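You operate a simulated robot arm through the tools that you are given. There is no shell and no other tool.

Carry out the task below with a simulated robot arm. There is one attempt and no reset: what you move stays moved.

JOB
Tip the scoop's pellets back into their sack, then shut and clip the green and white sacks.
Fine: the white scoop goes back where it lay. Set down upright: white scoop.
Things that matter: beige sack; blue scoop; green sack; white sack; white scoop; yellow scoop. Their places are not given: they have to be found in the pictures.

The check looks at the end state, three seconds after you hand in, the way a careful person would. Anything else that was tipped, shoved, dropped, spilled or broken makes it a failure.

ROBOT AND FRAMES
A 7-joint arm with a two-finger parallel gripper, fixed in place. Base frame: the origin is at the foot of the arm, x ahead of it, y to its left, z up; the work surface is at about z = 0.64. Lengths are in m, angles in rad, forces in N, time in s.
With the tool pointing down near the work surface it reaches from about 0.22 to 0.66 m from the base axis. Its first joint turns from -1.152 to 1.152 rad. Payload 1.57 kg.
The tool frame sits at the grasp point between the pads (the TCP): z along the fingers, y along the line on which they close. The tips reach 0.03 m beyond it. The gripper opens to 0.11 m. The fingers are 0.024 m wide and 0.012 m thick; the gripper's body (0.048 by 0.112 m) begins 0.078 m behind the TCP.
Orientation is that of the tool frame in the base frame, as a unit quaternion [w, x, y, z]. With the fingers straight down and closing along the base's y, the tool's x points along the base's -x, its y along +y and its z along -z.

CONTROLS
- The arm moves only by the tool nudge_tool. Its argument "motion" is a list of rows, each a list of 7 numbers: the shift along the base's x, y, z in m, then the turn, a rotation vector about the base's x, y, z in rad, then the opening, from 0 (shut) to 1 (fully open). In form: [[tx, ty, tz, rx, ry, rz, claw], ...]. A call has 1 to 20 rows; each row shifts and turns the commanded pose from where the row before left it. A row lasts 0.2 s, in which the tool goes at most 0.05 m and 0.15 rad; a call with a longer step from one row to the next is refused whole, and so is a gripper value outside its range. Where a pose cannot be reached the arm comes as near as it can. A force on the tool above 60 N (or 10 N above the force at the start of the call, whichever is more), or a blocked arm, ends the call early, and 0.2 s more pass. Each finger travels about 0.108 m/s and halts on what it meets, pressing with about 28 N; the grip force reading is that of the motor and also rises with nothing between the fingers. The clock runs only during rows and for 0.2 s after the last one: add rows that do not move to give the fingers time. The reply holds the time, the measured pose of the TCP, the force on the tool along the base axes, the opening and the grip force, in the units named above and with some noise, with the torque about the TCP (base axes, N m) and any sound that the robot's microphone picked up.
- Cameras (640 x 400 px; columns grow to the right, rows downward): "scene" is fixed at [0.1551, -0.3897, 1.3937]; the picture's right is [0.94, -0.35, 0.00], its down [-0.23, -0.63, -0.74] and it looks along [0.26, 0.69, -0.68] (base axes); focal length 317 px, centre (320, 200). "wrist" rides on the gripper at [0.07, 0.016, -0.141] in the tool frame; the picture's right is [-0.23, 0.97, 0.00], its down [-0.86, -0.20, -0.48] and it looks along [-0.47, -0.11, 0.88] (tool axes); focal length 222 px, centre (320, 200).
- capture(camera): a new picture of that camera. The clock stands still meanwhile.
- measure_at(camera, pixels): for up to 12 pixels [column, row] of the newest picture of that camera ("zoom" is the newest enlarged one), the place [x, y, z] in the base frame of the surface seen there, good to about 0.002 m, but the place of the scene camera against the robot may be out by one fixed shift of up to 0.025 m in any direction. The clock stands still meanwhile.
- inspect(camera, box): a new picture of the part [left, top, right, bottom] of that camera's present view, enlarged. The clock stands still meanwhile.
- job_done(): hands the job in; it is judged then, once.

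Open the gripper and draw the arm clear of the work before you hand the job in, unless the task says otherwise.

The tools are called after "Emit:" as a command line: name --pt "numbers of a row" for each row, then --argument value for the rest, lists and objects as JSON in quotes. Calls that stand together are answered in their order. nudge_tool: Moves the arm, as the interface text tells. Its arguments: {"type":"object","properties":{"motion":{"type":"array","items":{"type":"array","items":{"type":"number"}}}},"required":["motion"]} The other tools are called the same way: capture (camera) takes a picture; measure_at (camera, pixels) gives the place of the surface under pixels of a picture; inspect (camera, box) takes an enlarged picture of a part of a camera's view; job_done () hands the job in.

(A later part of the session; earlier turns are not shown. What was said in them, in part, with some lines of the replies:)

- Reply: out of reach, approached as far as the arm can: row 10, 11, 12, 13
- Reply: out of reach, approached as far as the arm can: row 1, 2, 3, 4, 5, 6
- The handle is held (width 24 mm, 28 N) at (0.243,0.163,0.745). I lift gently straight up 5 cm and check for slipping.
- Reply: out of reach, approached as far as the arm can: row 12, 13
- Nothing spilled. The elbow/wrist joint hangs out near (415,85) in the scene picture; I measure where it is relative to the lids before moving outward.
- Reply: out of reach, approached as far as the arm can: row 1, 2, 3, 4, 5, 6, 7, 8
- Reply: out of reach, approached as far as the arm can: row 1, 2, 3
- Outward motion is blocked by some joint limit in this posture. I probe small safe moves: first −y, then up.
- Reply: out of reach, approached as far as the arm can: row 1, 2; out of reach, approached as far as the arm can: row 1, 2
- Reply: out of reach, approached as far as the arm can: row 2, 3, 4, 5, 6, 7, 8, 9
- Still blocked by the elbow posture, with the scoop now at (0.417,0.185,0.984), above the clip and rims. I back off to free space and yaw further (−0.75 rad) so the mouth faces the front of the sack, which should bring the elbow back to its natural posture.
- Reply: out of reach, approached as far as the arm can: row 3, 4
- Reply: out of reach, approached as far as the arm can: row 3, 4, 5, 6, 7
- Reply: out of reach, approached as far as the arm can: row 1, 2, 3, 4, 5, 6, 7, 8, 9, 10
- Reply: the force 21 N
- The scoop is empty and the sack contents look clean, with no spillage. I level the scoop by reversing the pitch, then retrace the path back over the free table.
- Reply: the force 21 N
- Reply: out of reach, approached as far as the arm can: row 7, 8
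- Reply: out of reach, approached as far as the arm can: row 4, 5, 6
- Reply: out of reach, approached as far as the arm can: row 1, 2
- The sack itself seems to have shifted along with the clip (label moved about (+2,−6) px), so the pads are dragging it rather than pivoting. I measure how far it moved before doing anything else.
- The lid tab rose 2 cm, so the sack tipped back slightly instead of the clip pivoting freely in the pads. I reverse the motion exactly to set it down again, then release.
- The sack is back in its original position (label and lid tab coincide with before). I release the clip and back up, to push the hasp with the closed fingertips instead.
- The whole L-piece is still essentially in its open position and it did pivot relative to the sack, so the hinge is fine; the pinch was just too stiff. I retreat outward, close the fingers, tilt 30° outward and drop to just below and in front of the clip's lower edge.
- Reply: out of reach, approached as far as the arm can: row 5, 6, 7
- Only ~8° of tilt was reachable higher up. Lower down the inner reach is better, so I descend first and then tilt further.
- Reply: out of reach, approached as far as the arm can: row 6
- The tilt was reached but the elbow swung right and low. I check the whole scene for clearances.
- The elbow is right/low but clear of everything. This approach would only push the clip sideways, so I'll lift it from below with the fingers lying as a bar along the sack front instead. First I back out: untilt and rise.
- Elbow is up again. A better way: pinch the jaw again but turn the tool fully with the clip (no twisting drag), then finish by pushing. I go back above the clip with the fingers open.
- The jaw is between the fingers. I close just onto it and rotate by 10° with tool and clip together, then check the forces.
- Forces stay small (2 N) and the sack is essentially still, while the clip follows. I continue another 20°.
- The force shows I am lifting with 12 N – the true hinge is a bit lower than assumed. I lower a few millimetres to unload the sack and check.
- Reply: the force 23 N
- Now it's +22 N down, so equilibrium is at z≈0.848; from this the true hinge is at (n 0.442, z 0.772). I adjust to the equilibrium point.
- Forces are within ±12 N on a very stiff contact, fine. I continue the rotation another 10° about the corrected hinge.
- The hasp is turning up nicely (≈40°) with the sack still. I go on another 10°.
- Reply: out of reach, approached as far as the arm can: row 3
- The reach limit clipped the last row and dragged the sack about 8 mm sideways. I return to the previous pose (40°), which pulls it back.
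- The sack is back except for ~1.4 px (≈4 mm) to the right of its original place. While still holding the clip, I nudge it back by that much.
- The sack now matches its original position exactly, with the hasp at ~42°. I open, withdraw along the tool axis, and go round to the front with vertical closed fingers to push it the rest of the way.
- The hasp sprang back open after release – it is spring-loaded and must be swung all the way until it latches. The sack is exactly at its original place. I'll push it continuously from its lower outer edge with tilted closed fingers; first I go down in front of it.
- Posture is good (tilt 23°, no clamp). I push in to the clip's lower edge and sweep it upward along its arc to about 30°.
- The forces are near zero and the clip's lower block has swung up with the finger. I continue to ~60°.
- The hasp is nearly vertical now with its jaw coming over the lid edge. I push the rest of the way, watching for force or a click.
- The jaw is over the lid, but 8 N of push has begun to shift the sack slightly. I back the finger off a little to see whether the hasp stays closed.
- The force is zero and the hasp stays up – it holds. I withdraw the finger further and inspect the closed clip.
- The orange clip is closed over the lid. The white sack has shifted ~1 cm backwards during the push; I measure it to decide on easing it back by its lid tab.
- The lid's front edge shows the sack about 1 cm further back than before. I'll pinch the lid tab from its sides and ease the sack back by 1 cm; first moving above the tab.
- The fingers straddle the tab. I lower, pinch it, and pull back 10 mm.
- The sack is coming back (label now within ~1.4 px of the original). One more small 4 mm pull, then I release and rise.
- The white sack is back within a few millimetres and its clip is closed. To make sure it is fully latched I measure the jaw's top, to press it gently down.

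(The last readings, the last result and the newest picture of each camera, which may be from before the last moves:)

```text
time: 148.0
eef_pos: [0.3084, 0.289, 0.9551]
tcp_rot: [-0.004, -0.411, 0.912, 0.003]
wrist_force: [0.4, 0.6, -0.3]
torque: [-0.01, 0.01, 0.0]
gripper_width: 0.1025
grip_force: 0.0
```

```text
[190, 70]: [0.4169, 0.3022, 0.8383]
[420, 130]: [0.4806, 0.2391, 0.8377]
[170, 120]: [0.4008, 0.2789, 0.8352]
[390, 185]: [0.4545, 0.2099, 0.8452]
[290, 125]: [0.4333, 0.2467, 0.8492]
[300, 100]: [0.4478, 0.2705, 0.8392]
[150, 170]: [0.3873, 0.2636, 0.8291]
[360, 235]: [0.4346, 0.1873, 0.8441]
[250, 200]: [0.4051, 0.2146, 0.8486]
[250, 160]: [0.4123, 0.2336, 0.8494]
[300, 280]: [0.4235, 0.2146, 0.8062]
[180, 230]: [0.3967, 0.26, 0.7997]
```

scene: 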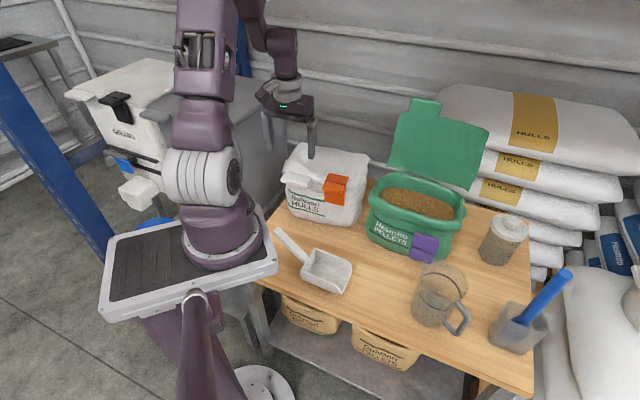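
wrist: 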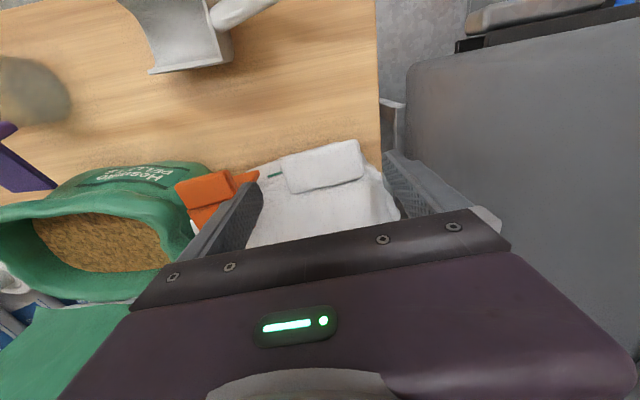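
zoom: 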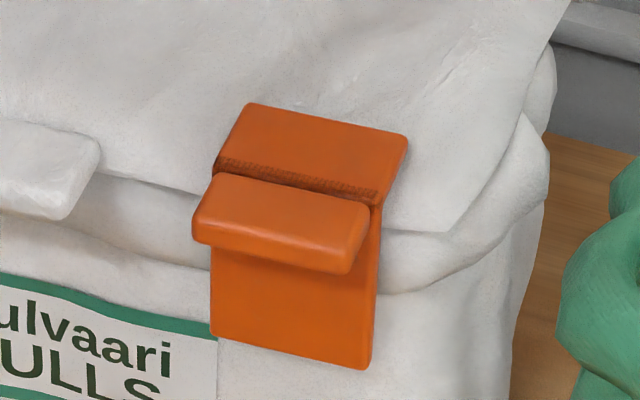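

The orange clip is flush: jaw flat on the lid, plate flat on the sack. Now the green sack: its tab is around (0.656,0.242,1.01). I rise, yaw −97° so the fingers close across the green lid, and move toward it.

Emit:
nudge_tool --pt "0.004 0 0.02 0 0 -0.1204 0.93" --pt "0.01 -0.004 0.02 0 0 -0.1204 0.93" --pt "0.018 -0.0056 0.015 0 0 -0.1204 1" --pt "0.02 -0.0065 0.015 0 0 -0.1204 1" --pt "0.02 -0.0065 0.01 0 0 -0.1204 1" --pt "0.02 -0.0065 0.01 0 0 -0.1204 1" --pt "0.02 -0.0065 0.01 0 0 -0.1204 1" --pt "0.02 -0.0065 0.01 0 0 -0.1204 1" --pt "0.02 -0.0065 0.01 0 0 -0.1204 1" --pt "0.02 -0.0065 0.01 0 0 -0.1204 1" --pt "0.02 -0.0065 0.01 0 0 -0.1204 1" --pt "0.02 -0.0065 0.005 0 0 -0.1204 1" --pt "0.02 -0.0065 0 0 0 -0.1204 1" --pt "0.02 -0.0065 0 0 0 -0.1204 1" --pt "0 0 0 0 0 0 1"

Emit:
capture --camera "wrist"

Emit:
capture --camera "scene"

```text
time: 151.2
eef_pos: [0.5624, 0.2073, 1.0964]
tcp_rot: [-0.001, 0.409, 0.913, 0.005]
wrist_force: [0.5, 0.0, 0.4]
torque: [-0.02, 0.01, 0.04]
gripper_width: 0.11
grip_force: 0.1
```

```text
taken
```

wrist: 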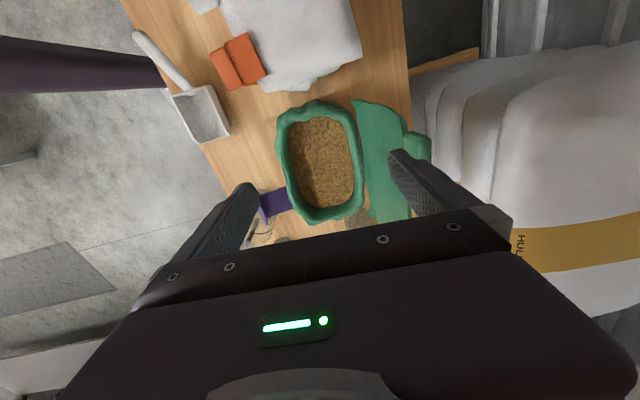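

```text
taken
```

scene: 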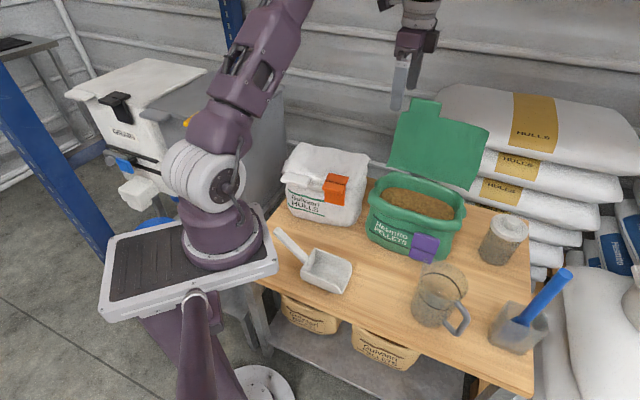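

The tool is aligned with the green lid and there were no reach flags. I measure the green tab from the wrist view (405–432, 130–165).

Emit:
measure_at --camera "wrist" --pixels '[[410, 140], [425, 140], [428, 150], [408, 155], [425, 160], [360, 105], [395, 110], [400, 125], [375, 200], [380, 150], [405, 132], [430, 135]]'

Emit:
measure_at --camera "scene" --pixels '[[413, 99], [439, 103], [412, 110], [437, 116], [403, 114], [487, 131], [392, 165], [425, 108], [416, 120], [440, 185], [455, 122], [465, 185]]'

```text
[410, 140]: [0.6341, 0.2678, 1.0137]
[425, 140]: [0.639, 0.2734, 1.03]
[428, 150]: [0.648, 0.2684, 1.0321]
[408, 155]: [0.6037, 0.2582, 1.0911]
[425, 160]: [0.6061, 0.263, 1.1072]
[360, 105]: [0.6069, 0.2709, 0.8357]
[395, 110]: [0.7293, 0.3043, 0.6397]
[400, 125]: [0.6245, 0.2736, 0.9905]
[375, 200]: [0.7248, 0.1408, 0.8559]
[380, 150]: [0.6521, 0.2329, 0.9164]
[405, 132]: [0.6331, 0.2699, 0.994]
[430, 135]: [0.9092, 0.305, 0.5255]
```

```text
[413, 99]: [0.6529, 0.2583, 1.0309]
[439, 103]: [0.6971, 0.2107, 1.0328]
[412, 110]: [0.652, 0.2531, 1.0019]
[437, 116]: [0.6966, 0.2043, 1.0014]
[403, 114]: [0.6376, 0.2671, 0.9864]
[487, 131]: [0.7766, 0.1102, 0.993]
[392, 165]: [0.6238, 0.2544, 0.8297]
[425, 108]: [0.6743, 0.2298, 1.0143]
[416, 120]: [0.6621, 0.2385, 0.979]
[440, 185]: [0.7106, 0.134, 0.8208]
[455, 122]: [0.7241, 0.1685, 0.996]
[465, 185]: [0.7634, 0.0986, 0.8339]
```

The tab's front face is at n≈0.651, z 0.995–1.032. I tilt the tool 25° outward and move so the tab will lie between the fingers.

Emit:
nudge_tool --pt "0.003 0.001 0.003 0.0727 -0.0812 0 1" --pt "0.003 0.001 0.003 0.0727 -0.0812 0 1" --pt "0.003 0.001 0 0.0727 -0.0812 0 1" --pt "0.003 0.001 0 0.0727 -0.0812 0 1" --pt "0.018 0.0055 0 0 0 0 1" --pt "0.018 0.0055 0 0 0 0 1" --pt "0.018 0.0055 0 0 0 0 1" --pt "0.0176 0.0056 0 0 0 0 1" --pt "0 0 0 0 0 0 1"

Emit:
capture --camera "wrist"

Emit:
capture --camera "scene"

```text
time: 153.2
eef_pos: [0.6443, 0.2336, 1.1054]
tcp_rot: [0.087, 0.398, 0.891, 0.202]
wrist_force: [0.1, -0.1, -0.6]
torque: [0.0, 0.0, 0.01]
gripper_width: 0.1103
grip_force: 0.0
```

```text
taken
```

wrist: 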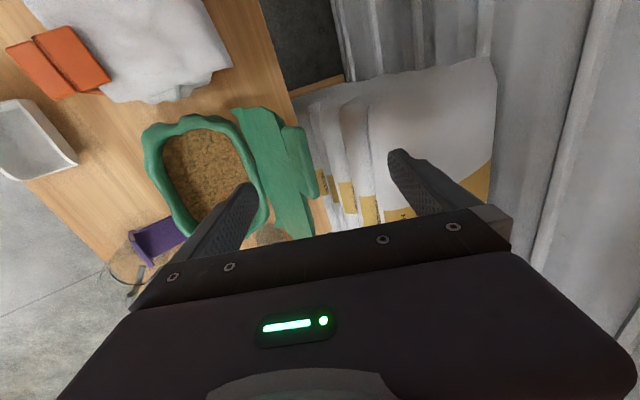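

```text
taken
```

scene: 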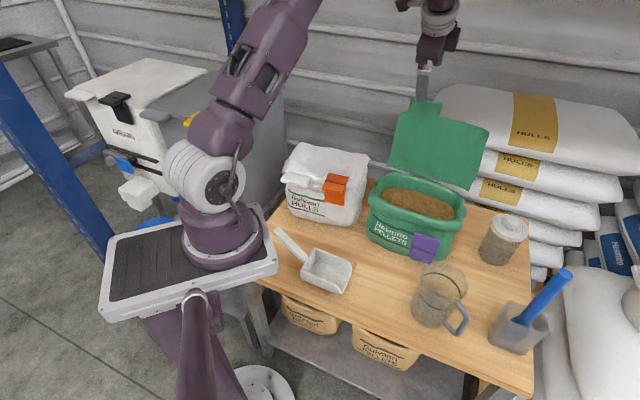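

Reach is fine. Before lowering, I check how close the stacked sacks behind are to the rear finger.

Emit:
measure_at --camera "wrist" --pixels '[[385, 130], [375, 180], [360, 200], [345, 190], [320, 180], [300, 140], [285, 150], [330, 120], [380, 210], [450, 120], [310, 160], [325, 200]]'

```text
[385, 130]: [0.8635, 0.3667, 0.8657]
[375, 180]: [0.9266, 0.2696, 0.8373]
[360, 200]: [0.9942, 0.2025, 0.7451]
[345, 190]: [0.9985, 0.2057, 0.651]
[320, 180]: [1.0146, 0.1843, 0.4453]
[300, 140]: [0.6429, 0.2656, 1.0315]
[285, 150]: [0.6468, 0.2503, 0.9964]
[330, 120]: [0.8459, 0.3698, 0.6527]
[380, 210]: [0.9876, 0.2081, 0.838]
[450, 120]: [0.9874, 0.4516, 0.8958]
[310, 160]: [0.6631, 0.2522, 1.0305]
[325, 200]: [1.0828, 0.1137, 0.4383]
```

The stack is well behind (x ≥ 0.85). I lower 12 cm so the fingers pass on both sides of the tab.

Emit:
nudge_tool --pt "0 0 -0.015 0 0 0 1" --pt "0 0 -0.015 0 0 0 1" --pt "0 0 -0.015 0 0 0 1" --pt "0 0 -0.015 0 0 0 1" --pt "0 0 -0.015 0 0 0 1" --pt "0 0 -0.015 0 0 0 1" --pt "0 0 -0.015 0 0 0 1" --pt "0 0 -0.015 0 0 0 1" --pt "0 0 0 0 0 0 1"

Emit:
capture --camera "wrist"

Emit:
inspect --camera "scene" --box '[360, 50, 500, 200]'

```text
time: 155.2
eef_pos: [0.6438, 0.2353, 0.9844]
tcp_rot: [0.087, 0.396, 0.891, 0.201]
wrist_force: [-0.5, -0.6, 0.0]
torque: [0.04, -0.02, 0.01]
gripper_width: 0.1102
grip_force: 0.0
```

```text
taken
```

wrist: 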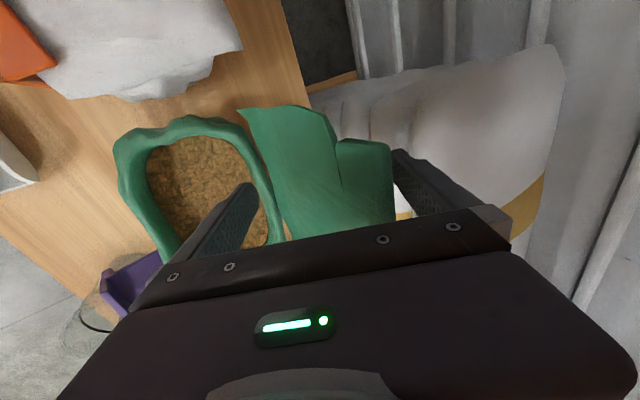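

```text
2.67 times, centred on (430, 125) of scene
```

zoom: 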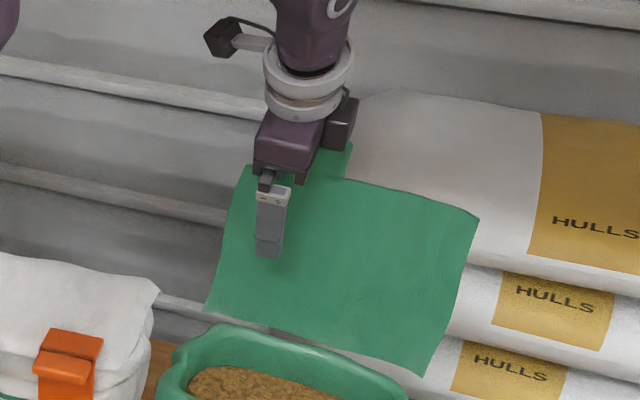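

The rear finger is behind the green tab. I pull forward 8 cm and close on the tab.

Emit:
nudge_tool --pt "-0.0077 -0.0069 0 0 0 0 1" --pt "-0.0103 -0.0092 0 0 0 0 1" --pt "-0.0103 -0.0092 0 0 0 0 1" --pt "-0.0103 -0.0092 0 0 0 0 1" --pt "-0.0103 -0.0092 0 0 0 0 1" --pt "-0.0103 -0.0092 0 0 0 0 1" --pt "-0.0026 -0.0024 0 0 0 0 1" --pt "0 0 0 0 0 0 0.7" --pt "0 0 0 0 0 0 0.5" --pt "0 0 0 0 0 0 0.3" --pt "0 0 0 0 0 0 0.2" --pt "0 0 0 0 0 0 0"

Emit:
capture --camera "wrist"

Emit:
inspect --camera "scene" --box '[340, 80, 500, 270]'

```text
time: 157.8
eef_pos: [0.5837, 0.1795, 0.9843]
tcp_rot: [0.088, 0.397, 0.891, 0.204]
wrist_force: [8.5, 6.7, -0.7]
torque: [1.63, -0.92, -0.11]
gripper_width: 0.015
grip_force: 27.9
```

```text
taken
```

wrist: 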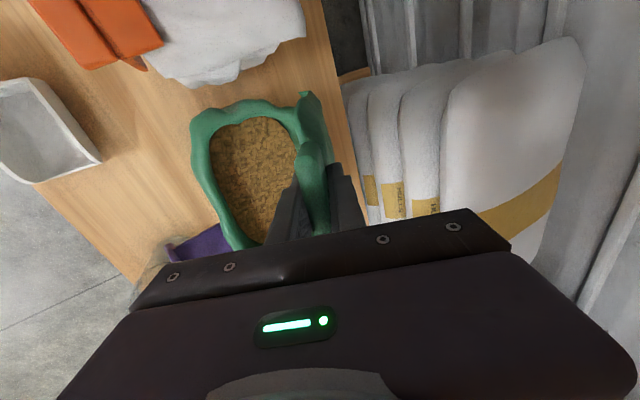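

```text
2.11 times, centred on (420, 175) of scene
```

zoom: 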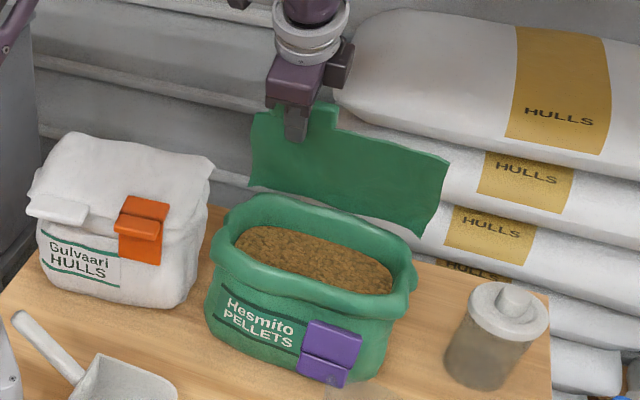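

The green tab is gripped. I swing it forward along its arc to ~50°.

Emit:
nudge_tool --pt "-0.0077 -0.0069 -0.0051 0.0419 -0.0468 0 0" --pt "-0.0073 -0.0065 -0.0057 0.0419 -0.0468 0 0" --pt "-0.0071 -0.0063 -0.0063 0.0419 -0.0468 0 0" --pt "-0.0067 -0.006 -0.0069 0.0419 -0.0468 0 0" --pt "-0.0064 -0.0057 -0.0074 0.0419 -0.0468 0 0" --pt "-0.006 -0.0054 -0.008 0.0419 -0.0468 0 0" --pt "-0.0057 -0.0051 -0.0084 0.0419 -0.0468 0 0" --pt "0 0 0 0 0 0 0"

Emit:
capture --camera "scene"

```text
time: 159.6
eef_pos: [0.5353, 0.1378, 0.9367]
tcp_rot: [0.172, 0.367, 0.825, 0.393]
wrist_force: [-0.1, 4.8, 9.6]
torque: [1.45, -1.04, 0.09]
gripper_width: 0.0146
grip_force: 28.0
```

```text
taken
```

scene: 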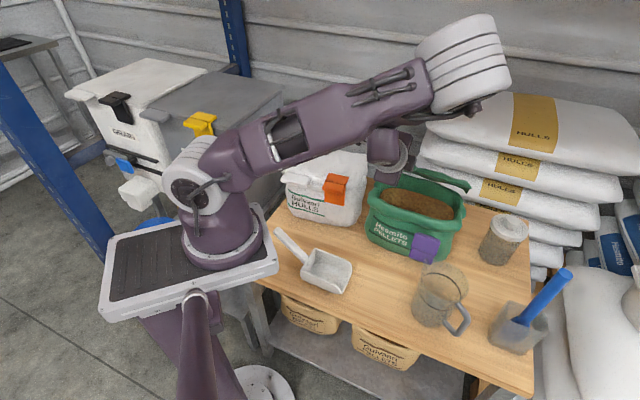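

The lid follows with ~10 N. I continue to ~68°.

Emit:
nudge_tool --pt "-0.0052 -0.0047 -0.009 0.0419 -0.0468 0 0" --pt "-0.0048 -0.0043 -0.0093 0.0419 -0.0468 0 0" --pt "-0.0044 -0.0039 -0.0097 0.0419 -0.0468 0 0" --pt "-0.0039 -0.0035 -0.0101 0.0419 -0.0468 0 0" --pt "-0.0034 -0.0031 -0.0104 0.0419 -0.0468 0 0" --pt "0 0 0 0 0 0 0"

Emit:
capture --camera "scene"

Emit:
capture --camera "wrist"

```text
time: 161.0
eef_pos: [0.5147, 0.1174, 0.8872]
tcp_rot: [0.227, 0.335, 0.755, 0.516]
wrist_force: [2.2, 12.4, 6.7]
torque: [1.21, -1.21, 0.32]
gripper_width: 0.0151
grip_force: 27.9
```

```text
taken
```

scene: 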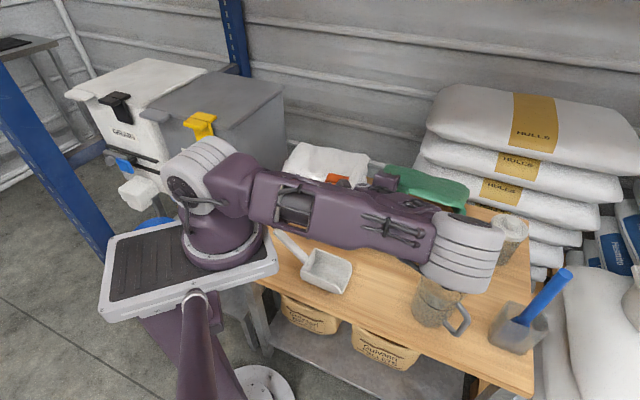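

```text
taken
```

wrist: 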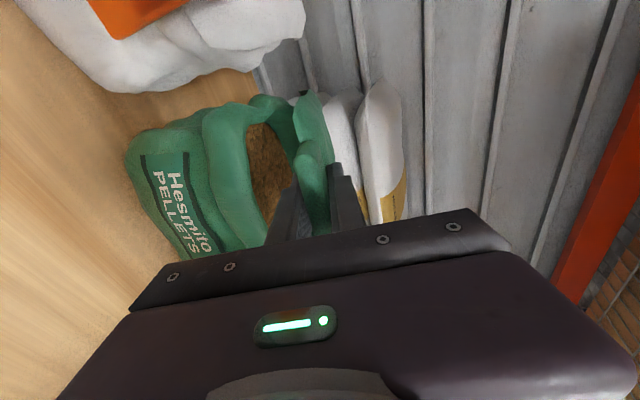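

The elbow has swung down to the right, near the jug in the picture. I measure its clearance.

Emit:
measure_at --camera "scene" --pixels '[[465, 255], [465, 290], [440, 275], [480, 285], [430, 235], [445, 300], [430, 290], [420, 280], [510, 225], [498, 240]]'

Emit:
inspect --camera "scene" --box '[380, 180, 540, 340]'

```text
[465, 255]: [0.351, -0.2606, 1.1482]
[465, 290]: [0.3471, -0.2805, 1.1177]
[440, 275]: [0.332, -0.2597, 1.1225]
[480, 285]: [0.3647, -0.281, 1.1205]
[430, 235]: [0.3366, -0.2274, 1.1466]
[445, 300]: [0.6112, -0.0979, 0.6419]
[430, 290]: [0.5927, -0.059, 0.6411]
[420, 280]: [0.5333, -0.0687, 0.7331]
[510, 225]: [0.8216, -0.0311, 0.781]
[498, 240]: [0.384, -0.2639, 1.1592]
```

```text
2.50 times, centred on (460, 260) of scene
```

zoom: 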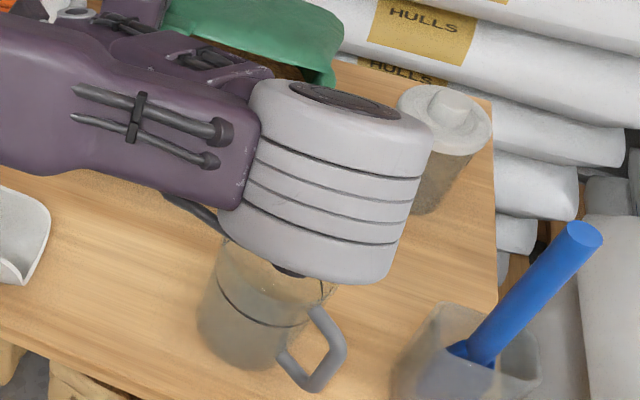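

The elbow is actually near (0.35,−0.27,1.1), far above everything. The lid is at 68°; I open a little and withdraw 4 cm along the tool axis.

Emit:
nudge_tool --pt "0 0 0 0 0 0 0.25" --pt "0 0 0 0 0 0 0.4" --pt "0 0 0 0 0 0 0.5" --pt "0 0 0 0 0 0 0.5" --pt "-0.0092 -0.0083 0.005 0 0 0 0.5" --pt "-0.0092 -0.0083 0.005 0 0 0 0.5" --pt "-0.0092 -0.0083 0.005 0 0 0 0.5" --pt "0 0 0 0 0 0 0.5"

Emit:
capture --camera "wrist"

Emit:
capture --camera "scene"

```text
time: 162.8
eef_pos: [0.486, 0.0901, 0.9043]
tcp_rot: [0.228, 0.336, 0.755, 0.516]
wrist_force: [-0.3, -0.1, 0.1]
torque: [0.01, -0.01, 0.02]
gripper_width: 0.055
grip_force: 0.2
```

```text
taken
```

wrist: 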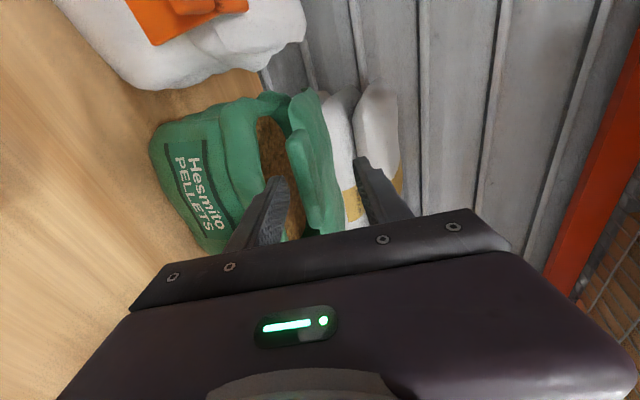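

```text
taken
```

scene: 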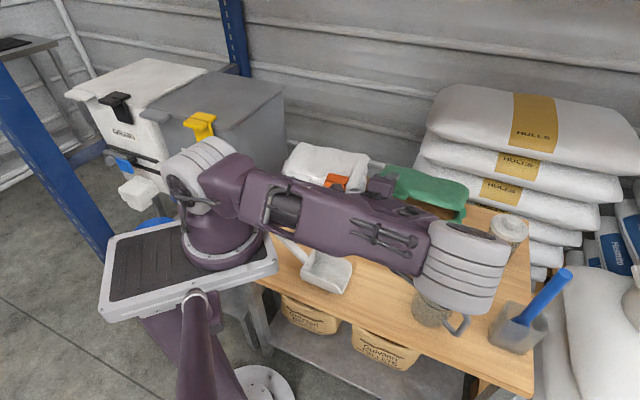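

The lid holds its angle. I swing the gripper down about the wrist so the upper finger presses the lid shut.

Emit:
nudge_tool --pt "-0.0065 -0.0058 -0.0168 -0.0505 0.0564 0 0.5" --pt "-0.0065 -0.0058 -0.0168 -0.0505 0.0564 0 0.5" --pt "-0.0065 -0.0058 -0.0168 -0.0505 0.0564 0 0.5" --pt "0 0 -0.01 0 0 0 0.5" --pt "0 0 -0.01 0 0 0 0.5" --pt "0 0 0 0 0 0 0.5"

Emit:
capture --camera "wrist"

Emit:
inspect --camera "scene" --box '[340, 130, 500, 270]'

```text
time: 164.2
eef_pos: [0.4672, 0.0752, 0.8315]
tcp_rot: [0.188, 0.36, 0.809, 0.426]
wrist_force: [0.1, -0.2, 0.4]
torque: [0.01, 0.02, 0.02]
gripper_width: 0.055
grip_force: 0.1
```

```text
taken
```

wrist: 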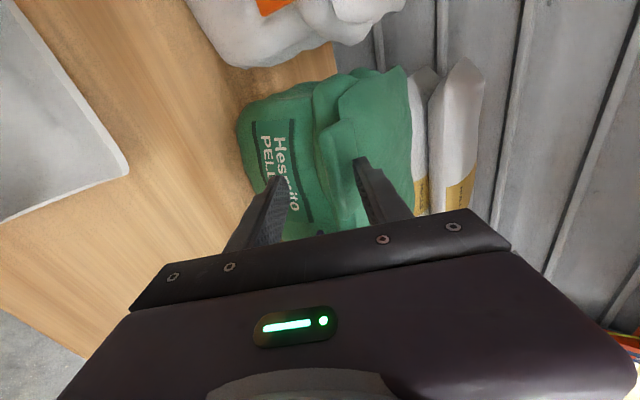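

```text
2.86 times, centred on (420, 200) of scene
```

zoom: 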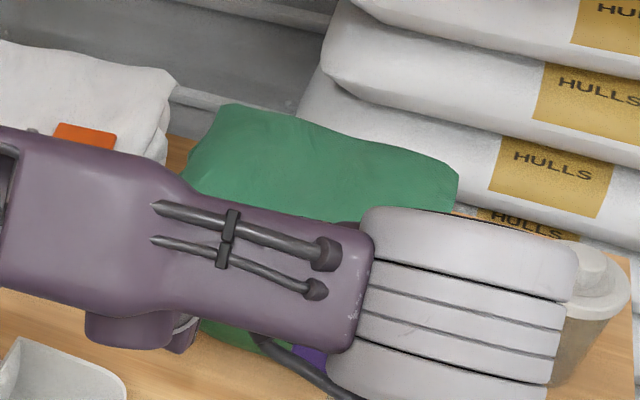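

The green lid appears to lie over the sack now. I measure its height from the wrist view.

Emit:
measure_at --camera "wrist" --pixels '[[320, 80], [345, 110], [330, 150], [400, 75], [405, 120], [370, 140], [340, 190], [350, 215], [320, 130], [290, 160]]'

```text
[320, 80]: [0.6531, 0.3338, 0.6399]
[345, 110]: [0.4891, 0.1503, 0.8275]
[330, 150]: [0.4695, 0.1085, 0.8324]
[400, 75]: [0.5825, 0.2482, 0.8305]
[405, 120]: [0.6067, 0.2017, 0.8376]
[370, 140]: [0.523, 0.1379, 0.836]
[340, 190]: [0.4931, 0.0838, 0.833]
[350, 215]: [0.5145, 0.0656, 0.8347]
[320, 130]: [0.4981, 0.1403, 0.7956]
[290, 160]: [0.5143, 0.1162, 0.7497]
```

The green lid lies flat at z≈0.833, shut. Next is the purple clip, but the clear jug stands close to it. I withdraw upward and look at the jug and clip from above.

Emit:
nudge_tool --pt "-0.011 -0.01 0.003 0 0 0 0.5" --pt "-0.004 -0.004 0.03 -0.05 0.0559 0 0.5" --pt "0 0 0.035 -0.08 0.0894 0 0.5" --pt "0 0 0.04 -0.08 0.0894 0 0.4" --pt "0 0 0.04 -0.08 0.0894 0 0.3" --pt "0 0 0.04 -0.08 0.0894 0 0.1" --pt "0 0 0.04 -0.08 0.0894 0 0" --pt "0 0 0.02 -0.08 0.0894 0 0" --pt "0 0 0.02 -0.08 0.0894 0 0" --pt "0 0 0 -0.04 0.0447 0 0" --pt "0 0 0 0 0 0 0"

Emit:
capture --camera "wrist"

Emit:
capture --camera "scene"

```text
time: 166.6
eef_pos: [0.453, 0.06, 1.1007]
tcp_rot: [-0.004, 0.408, 0.913, 0.0]
wrist_force: [0.5, 0.2, 0.5]
torque: [0.0, 0.0, -0.03]
gripper_width: 0.0003
grip_force: 21.6
```

```text
taken
```

wrist: 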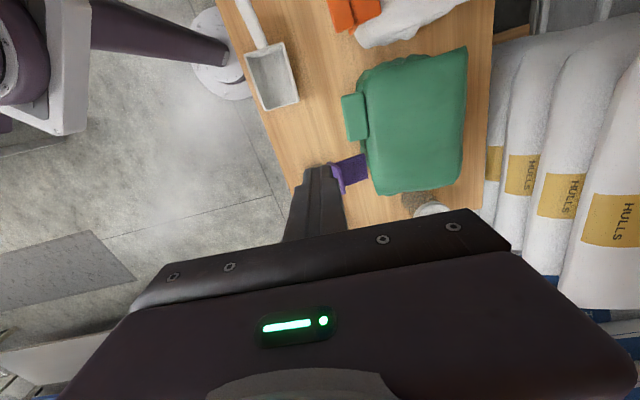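

```text
taken
```

scene: 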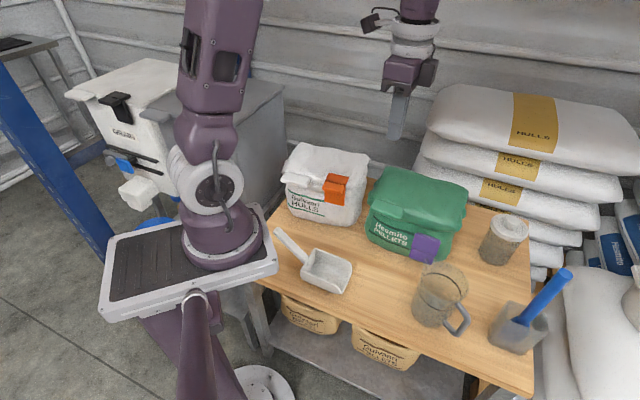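

Both lids look shut and the elbow is up. I yaw +90° and shift to view the purple clip and jug.

Emit:
nudge_tool --pt "-0.003 -0.006 0 0 0 0.131 0" --pt "-0.003 -0.006 0 0 0 0.131 0" --pt "-0.003 -0.006 0 0 0 0.131 0" --pt "-0.003 -0.006 0 0 0 0.131 0" --pt "-0.003 -0.006 0 0 0 0.131 0" --pt "-0.003 -0.006 0 0 0 0.131 0" --pt "-0.003 -0.006 0 0 0 0.131 0" --pt "-0.003 -0.006 0 0 0 0.131 0" --pt "-0.003 -0.006 0 0 0 0.131 0" --pt "-0.003 -0.006 0 0 0 0.131 0" --pt "-0.003 -0.006 0 0 0 0.131 0" --pt "-0.003 -0.006 0 0 0 0.13 0" --pt "0 0 0 0 0 0 0"

Emit:
capture --camera "wrist"

Emit:
inspect --camera "scene" --box '[380, 210, 500, 340]'

```text
time: 169.4
eef_pos: [0.4144, -0.0109, 1.1024]
tcp_rot: [-0.002, -0.359, 0.933, -0.004]
wrist_force: [-0.2, -0.9, 0.3]
torque: [0.01, -0.01, 0.0]
gripper_width: 0.0001
grip_force: 20.9
```

```text
taken
```

wrist: 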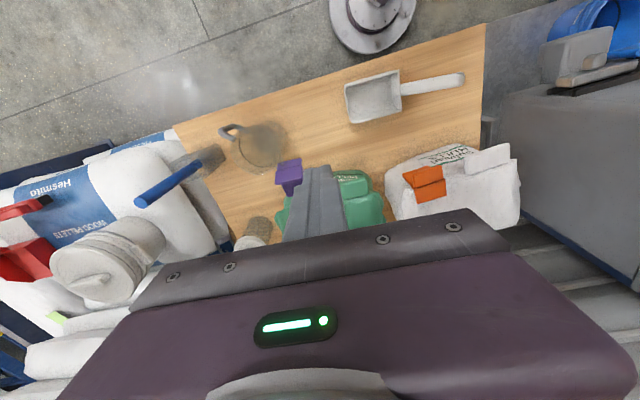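

```text
3.08 times, centred on (440, 275) of scene
```

zoom: 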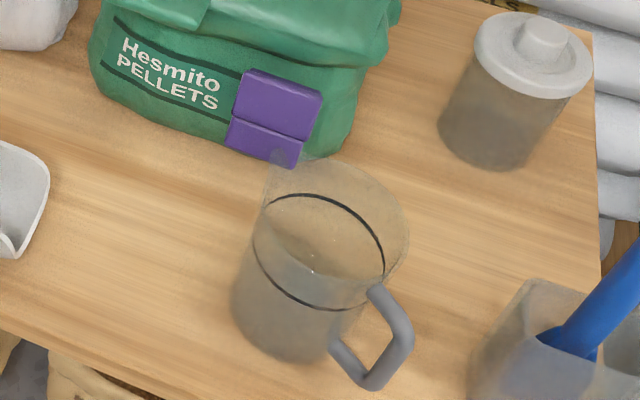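

I zoom into the jug and clip in the wrist view and measure the jug's solid parts.

Emit:
inspect --camera "wrist" --box '[205, 105, 325, 215]'

Emit:
measure_at --camera "zoom" --pixels '[[80, 85], [140, 130], [200, 190], [250, 220], [290, 180], [330, 100], [240, 70], [180, 120], [230, 150], [260, 110], [300, 130], [345, 165]]'

Emit:
inspect --camera "scene" --box '[405, 245, 475, 335]'

Emit:
measure_at --camera "zoom" --pixels '[[245, 60], [235, 110], [230, 160], [260, 230], [300, 300], [330, 100], [400, 120], [420, 180], [380, 180], [300, 150], [190, 240], [300, 60]]'

```text
3.64 times, centred on (265, 160) of wrist
```

zoom: 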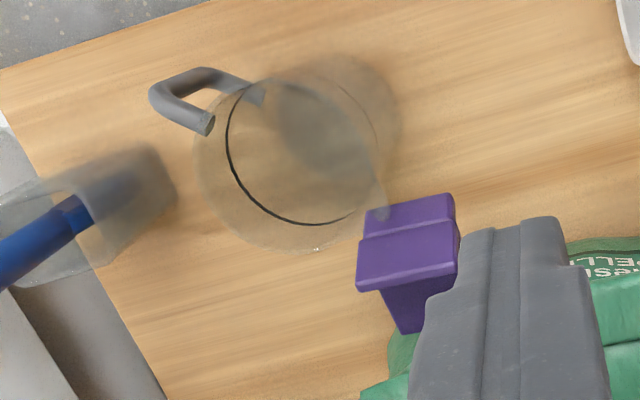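

```text
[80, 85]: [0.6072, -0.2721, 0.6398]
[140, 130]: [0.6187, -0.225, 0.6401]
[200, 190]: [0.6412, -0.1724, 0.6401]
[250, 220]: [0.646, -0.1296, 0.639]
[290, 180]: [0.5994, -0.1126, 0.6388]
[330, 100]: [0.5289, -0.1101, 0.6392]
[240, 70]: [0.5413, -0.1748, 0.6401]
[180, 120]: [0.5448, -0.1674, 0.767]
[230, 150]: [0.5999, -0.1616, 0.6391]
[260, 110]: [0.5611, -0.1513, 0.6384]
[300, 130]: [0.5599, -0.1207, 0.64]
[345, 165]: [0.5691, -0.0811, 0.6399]
```

```text
4.44 times, centred on (440, 290) of scene
```

zoom: 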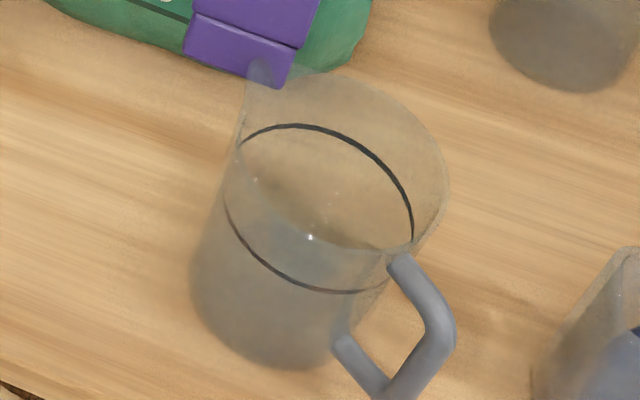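

```text
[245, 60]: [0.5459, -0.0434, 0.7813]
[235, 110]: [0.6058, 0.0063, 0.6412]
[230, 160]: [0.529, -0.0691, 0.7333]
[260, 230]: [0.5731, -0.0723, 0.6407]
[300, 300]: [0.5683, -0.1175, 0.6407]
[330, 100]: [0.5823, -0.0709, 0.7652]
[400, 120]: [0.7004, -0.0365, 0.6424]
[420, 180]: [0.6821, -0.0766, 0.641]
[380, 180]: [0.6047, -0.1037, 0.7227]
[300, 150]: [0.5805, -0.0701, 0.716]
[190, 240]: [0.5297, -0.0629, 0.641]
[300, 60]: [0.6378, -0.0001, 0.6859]
```

The jug's spout reaches (0.53,−0.046,0.785), just in front of the clip's right part, but the clip's left end (u≈0.344–0.36) is free. I'll push there. I position above and descend in front of the clip's left end, then tilt 23°.

Emit:
nudge_tool --pt "0.0118 -0.0062 -0.01 0 0 0 0" --pt "0.0118 -0.0062 -0.02 0 0 0 0" --pt "0.0118 -0.0062 -0.03 0 0 0 0" --pt "0.0118 -0.0061 -0.03 0 0 0 0" --pt "0.0119 -0.0061 -0.03 0 0 0 0" --pt "0 0 -0.03 0 0 0 0" --pt "0 0 -0.03 0 0 0 0" --pt "0 0 0 0 0 0 0"

Emit:
capture --camera "wrist"

Emit:
inspect --camera "scene" --box '[360, 190, 480, 320]'

```text
time: 171.2
eef_pos: [0.4754, -0.0418, 0.9205]
tcp_rot: [-0.003, -0.358, 0.934, -0.004]
wrist_force: [0.0, 0.8, 0.2]
torque: [0.06, -0.01, 0.0]
gripper_width: 0.0
grip_force: 20.9
```

```text
taken
```

wrist: 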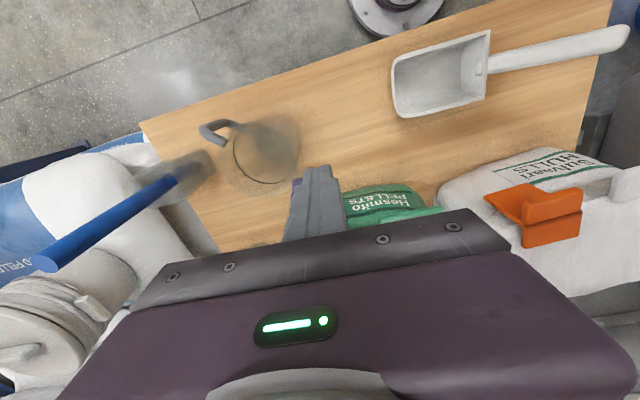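

```text
3.08 times, centred on (420, 255) of scene
```

zoom: 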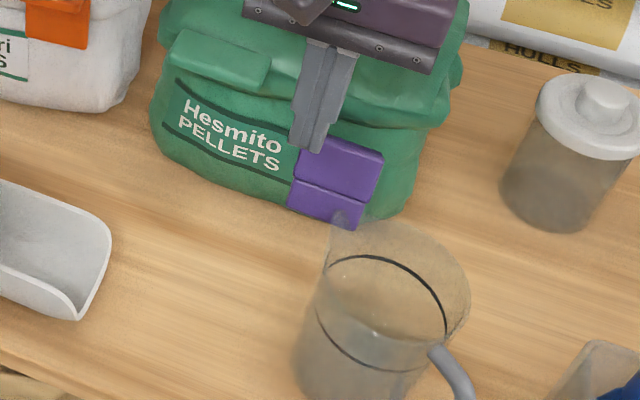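

I check the jug's edge against the fingers' path from this closer view.

Emit:
inspect --camera "wrist" --box '[200, 100, 340, 215]'

Emit:
measure_at --camera "zoom" --pixels '[[325, 255], [350, 260], [300, 120], [330, 160], [340, 200], [335, 230], [260, 280], [290, 290], [310, 200], [370, 260], [380, 230], [355, 280]]'

```text
3.48 times, centred on (270, 158) of wrist
```

zoom: 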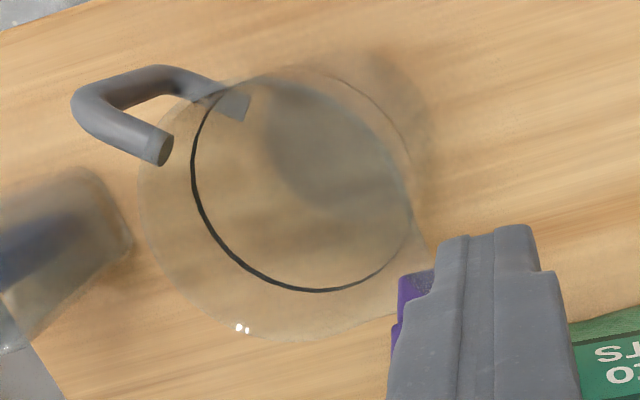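

```text
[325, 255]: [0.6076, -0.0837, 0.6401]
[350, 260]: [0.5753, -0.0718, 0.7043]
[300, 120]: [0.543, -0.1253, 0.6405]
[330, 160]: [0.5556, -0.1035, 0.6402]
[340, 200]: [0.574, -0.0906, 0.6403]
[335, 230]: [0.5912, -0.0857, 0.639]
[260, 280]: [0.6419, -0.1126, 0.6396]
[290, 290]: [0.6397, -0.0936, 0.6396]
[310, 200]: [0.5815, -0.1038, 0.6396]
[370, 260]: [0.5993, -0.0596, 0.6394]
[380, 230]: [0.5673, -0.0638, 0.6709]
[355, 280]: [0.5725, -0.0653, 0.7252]
```

The jug's rim and spout start at u≈0.385; the fingers' right edge is at 0.360, so there are ~2 cm clear. I descend and tilt to 23°.

Emit:
nudge_tool --pt "0 0 -0.03 0 0 0 0" --pt "0 0 -0.03 0 0 0 0" --pt "0 0 -0.03 0 0 0 0" --pt "0 0 -0.03 0 0 0 0" --pt "0 0 -0.02 0 0 0 0" --pt "0 0 -0.0145 0.0345 -0.0386 0 0" --pt "0 0 0 0.0578 -0.0646 0 0" --pt "0 0 0 0.0578 -0.0646 0 0" --pt "0 0 0 0.0578 -0.0646 0 0" --pt "0 0 0 0.0578 -0.0646 0 0" --pt "0 0 0 0 0 0 0"

Emit:
capture --camera "wrist"

Emit:
capture --camera "scene"

```text
time: 173.6
eef_pos: [0.4756, -0.0419, 0.7668]
tcp_rot: [0.183, -0.35, 0.916, 0.067]
wrist_force: [0.5, -0.8, -0.3]
torque: [0.01, -0.02, 0.0]
gripper_width: 0.0
grip_force: 20.9
```

```text
taken
```

wrist: 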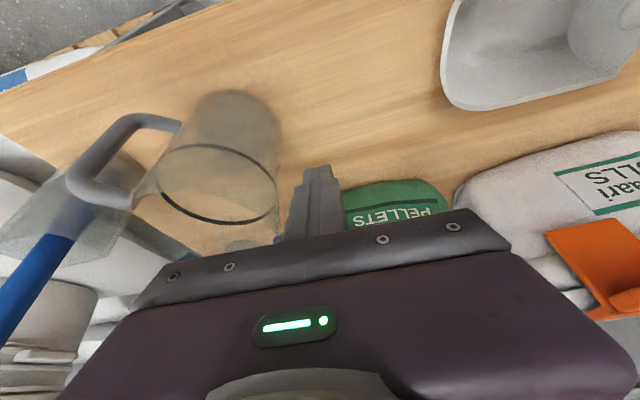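

```text
taken
```

scene: 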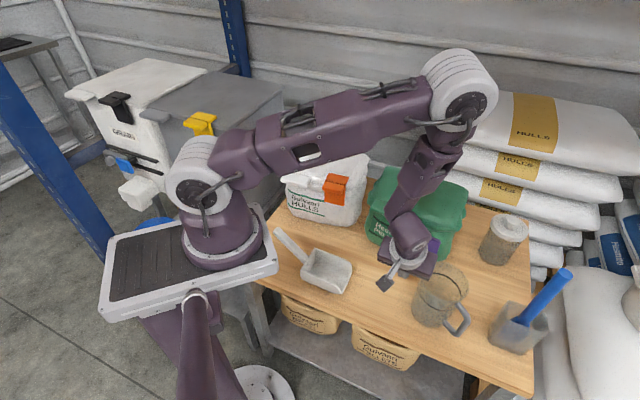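

Posture good, tilt 22.5°, the jug clear. I push in to the purple clip's lower edge and sweep it up to ~30°.

Emit:
nudge_tool --pt "0.0107 0.0095 0.003 0 0 0 0" --pt "0.0114 0.0102 0.004 0 0 0 0" --pt "0.001 0.0009 0.0073 -0.0193 0.0216 0 0" --pt "0.001 0.0009 0.0073 -0.0193 0.0216 0 0" --pt "0.001 0.0009 0.0073 -0.0193 0.0216 0 0" --pt "0.0021 0.0019 0.0069 -0.0193 0.0216 0 0" --pt "0.0021 0.0019 0.0069 -0.0193 0.0216 0 0" --pt "0.0021 0.0019 0.0069 -0.0193 0.0216 0 0"

Emit:
capture --camera "wrist"

Emit:
inspect --camera "scene" --box '[360, 170, 480, 320]'

```text
time: 175.4
eef_pos: [0.5058, -0.0139, 0.8151]
tcp_rot: [0.102, -0.355, 0.928, 0.036]
wrist_force: [0.3, -0.1, -0.3]
torque: [0.02, -0.01, 0.0]
gripper_width: 0.0
grip_force: 21.4
```

```text
taken
```

wrist: 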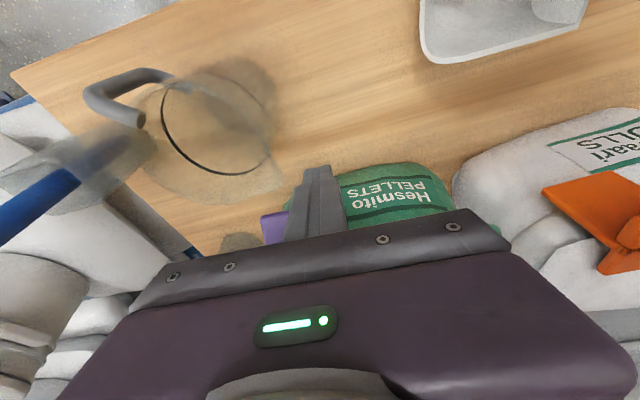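

```text
2.67 times, centred on (420, 245) of scene
```

zoom: 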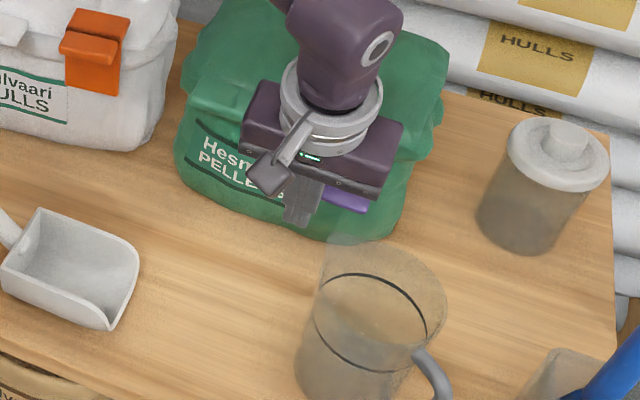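

The purple clip is swinging up cleanly, jug untouched. I continue to ~60°.

Emit:
nudge_tool --pt "0.0034 0.003 0.0059 -0.0193 0.0216 0 0" --pt "0.0034 0.003 0.0059 -0.0193 0.0216 0 0" --pt "0.0034 0.003 0.0059 -0.0193 0.0216 0 0" --pt "0.0045 0.004 0.005 -0.0387 0.0432 0 0" --pt "0.0045 0.004 0.005 -0.0387 0.0432 0 0" --pt "0.0045 0.004 0.005 -0.0387 0.0432 0 0"

Emit:
inspect --camera "scene" --box '[360, 170, 480, 320]'

```text
time: 176.8
eef_pos: [0.5301, 0.0075, 0.8485]
tcp_rot: [-0.02, -0.357, 0.934, -0.01]
wrist_force: [0.5, 0.4, -0.4]
torque: [-0.01, 0.01, 0.01]
gripper_width: 0.0
grip_force: 21.5
```

```text
2.67 times, centred on (420, 245) of scene
```

zoom: 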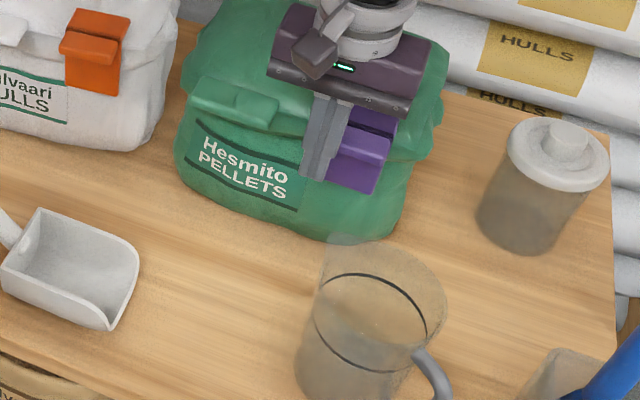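

Just like the other one: jaw coming over the lid edge. I push the final bit in small steps, stopping as soon as force builds up.

Emit:
nudge_tool --pt "0.003 0.0027 0.002 0 0 0 0" --pt "0 0 0 0 0 0 0"

Emit:
nudge_tool --pt "0.0022 0.002 0.0015 0 0 0 0" --pt "0 0 0 0 0 0 0"

Emit:
inspect --camera "scene" --box '[360, 170, 480, 320]'

```text
time: 177.4
eef_pos: [0.5322, 0.0114, 0.8513]
tcp_rot: [-0.019, -0.358, 0.934, -0.01]
wrist_force: [-0.2, 1.0, 1.3]
torque: [-0.02, -0.02, -0.02]
gripper_width: 0.0
grip_force: 21.3
```

```text
time: 178.0
eef_pos: [0.5344, 0.0126, 0.8513]
tcp_rot: [-0.021, -0.358, 0.934, -0.01]
wrist_force: [-5.4, -6.1, 2.2]
torque: [0.02, 0.08, 0.0]
gripper_width: 0.0
grip_force: 21.2
```

```text
2.67 times, centred on (420, 245) of scene
```

zoom: 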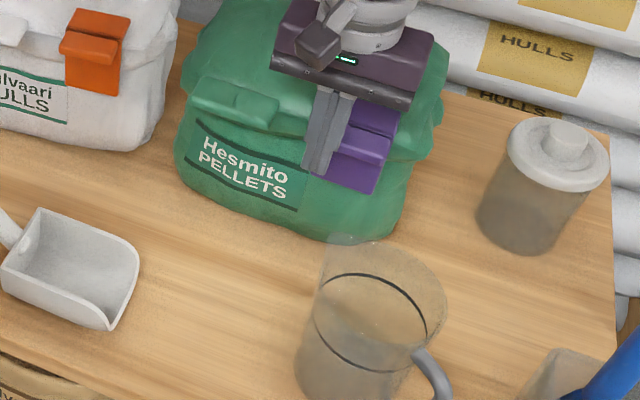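

Force rose to 8 N with the sack unmoved, so the jaw has met the lid or latch. One more small step to be sure, then back off to test.

Emit:
nudge_tool --pt "0.0012 0.001 0.0005 0 0 0 0" --pt "0 0 0 0 0 0 0"

Emit:
nudge_tool --pt "-0.003 -0.0027 0 0 0 0 0" --pt "0 0 0 0 0 0 0"

Emit:
inspect --camera "scene" --box '[390, 190, 460, 260]'

```text
time: 178.6
eef_pos: [0.5371, 0.0137, 0.8523]
tcp_rot: [-0.02, -0.357, 0.934, -0.01]
wrist_force: [-2.2, -4.7, -0.5]
torque: [-0.06, -0.04, -0.04]
gripper_width: 0.0002
grip_force: 21.4
```

```text
time: 179.2
eef_pos: [0.5332, 0.0095, 0.8523]
tcp_rot: [-0.019, -0.358, 0.934, -0.01]
wrist_force: [-0.1, -0.6, 0.5]
torque: [-0.02, 0.02, -0.01]
gripper_width: 0.0
grip_force: 21.4
```

```text
5.71 times, centred on (425, 225) of scene
```

zoom: 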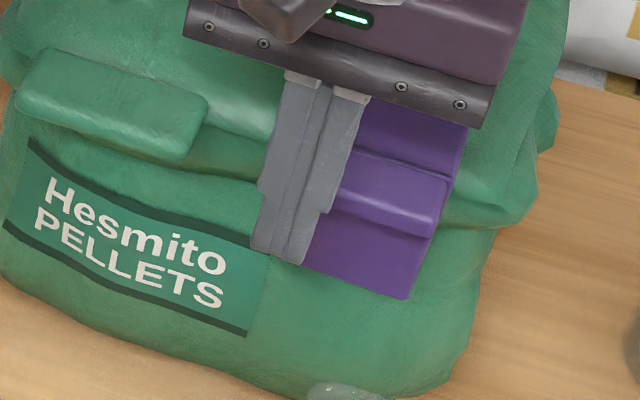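

Off-loaded and the clip stays. I withdraw forward and up, then inspect it.

Emit:
nudge_tool --pt "-0.006 -0.0054 0.002 0 0 0 0" --pt "-0.012 -0.0107 0.01 0 0 0 0" --pt "-0.012 -0.0107 0.03 0 0 0 0" --pt "0 0 0.04 0 0 0 0" --pt "0 0 0.04 0 0 0 0" --pt "0 0 0.04 0 0 0 0" --pt "0 0 0 0 0 0 0"

Emit:
inspect --camera "scene" --box '[390, 190, 460, 260]'

Emit:
measure_at --camera "zoom" --pixels '[[360, 110], [450, 140], [400, 130], [340, 170], [430, 200], [385, 180], [370, 200], [330, 250], [400, 280], [380, 240], [320, 130], [480, 160]]'

```text
time: 180.8
eef_pos: [0.5044, -0.0166, 1.0149]
tcp_rot: [-0.02, -0.359, 0.933, -0.01]
wrist_force: [0.3, 0.3, 0.5]
torque: [-0.01, 0.0, -0.02]
gripper_width: 0.0001
grip_force: 21.6
```

```text
5.71 times, centred on (425, 225) of scene
```

zoom: 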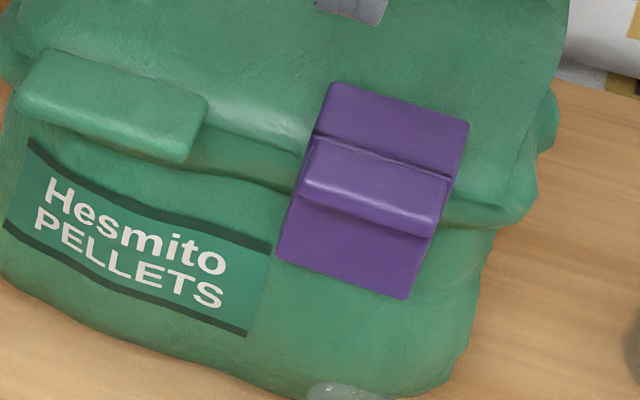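

```text
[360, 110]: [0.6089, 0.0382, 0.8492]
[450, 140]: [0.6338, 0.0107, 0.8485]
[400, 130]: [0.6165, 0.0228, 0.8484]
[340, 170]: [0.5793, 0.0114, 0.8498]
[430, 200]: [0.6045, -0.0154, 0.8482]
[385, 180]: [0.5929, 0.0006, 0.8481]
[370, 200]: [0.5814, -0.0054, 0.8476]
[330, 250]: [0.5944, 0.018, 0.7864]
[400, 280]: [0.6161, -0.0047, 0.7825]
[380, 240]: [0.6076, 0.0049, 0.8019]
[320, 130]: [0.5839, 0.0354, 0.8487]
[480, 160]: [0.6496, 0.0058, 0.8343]
```

The purple clip is closed, jaw flat on the lid at z 0.8485. I open the gripper and draw the arm back to its start area, then check the whole scene.

Emit:
nudge_tool --pt "-0.015 0 0.03 0 0 -0.1 0.3" --pt "-0.02 0.002 0.03 0 0 -0.1 0.6" --pt "-0.02 0.002 0.03 0 0 -0.1 1" --pt "-0.02 0.002 0.02 0 0 -0.1 1" --pt "-0.02 0.002 0.01 0 0 -0.1 1" --pt "-0.02 0.002 0.01 0 0 -0.1 1" --pt "-0.02 0.001 0 0 0 -0.1 1" --pt "0 0 0 0 0 0 1"

Emit:
capture --camera "scene"

Emit:
capture --camera "wrist"

Emit:
inspect --camera "scene" --box '[260, 120, 500, 330]'

Emit:
inspect --camera "scene" --box '[270, 225, 366, 300]'

```text
time: 182.6
eef_pos: [0.3692, -0.0055, 1.1443]
tcp_rot: [-0.021, -0.015, 1.0, -0.003]
wrist_force: [-0.1, 0.3, -0.4]
torque: [0.0, 0.0, -0.01]
gripper_width: 0.11
grip_force: 0.1
```

```text
taken
```

scene: 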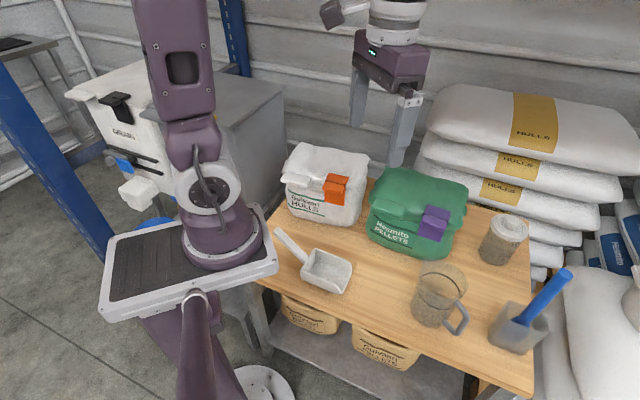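

```text
taken
```

wrist: 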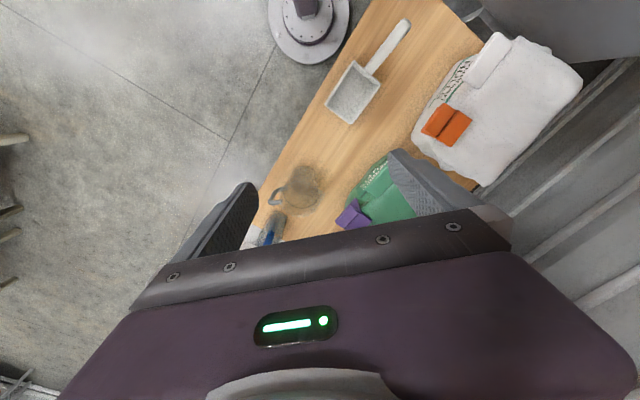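

```text
1.90 times, centred on (380, 225) of scene
```

zoom: 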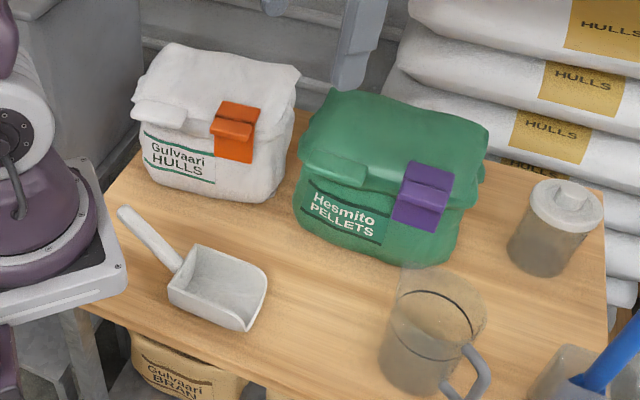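

```text
5.33 times, centred on (318, 262) of scene
```

zoom: 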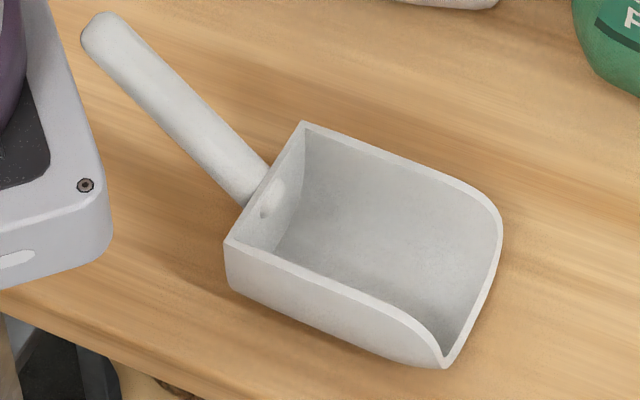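

Everything checks out. The pellets are in the green sack and both lids are shut under closed clips. The empty white scoop stands upright on its old spot, the jug and canister are untouched, and the gripper is open and clear. I hand the job in.

Emit:
job_done

```text
The job is handed in.
```

The job is handed in. The pellets went into the green Hesmito sack, and the green and white sacks are both shut and clipped. I have no result back from the check yet.

- **Pellets:** The scoop's contents matched the green sack. I poured them there and saw no spill.
- **White scoop:** It is upright and empty. Its back edge is on the original spot, and its front is about 2 mm off.
- **White sack:** The lid lies flat and the orange clip is closed over its edge. Working the clip tipped the sack back slightly and shifted it by up to about 1 cm. I eased it back to within a few millimetres of where it stood.
- **Green sack:** The lid lies flat and the purple clip is closed. The sack did not visibly move.
- **Everything else:** The jug looked unmoved in the last picture. I did not touch the canister, the blue scoop or the beige sacks. I never spotted a yellow scoop. The arm is clear of the work, with the gripper open.
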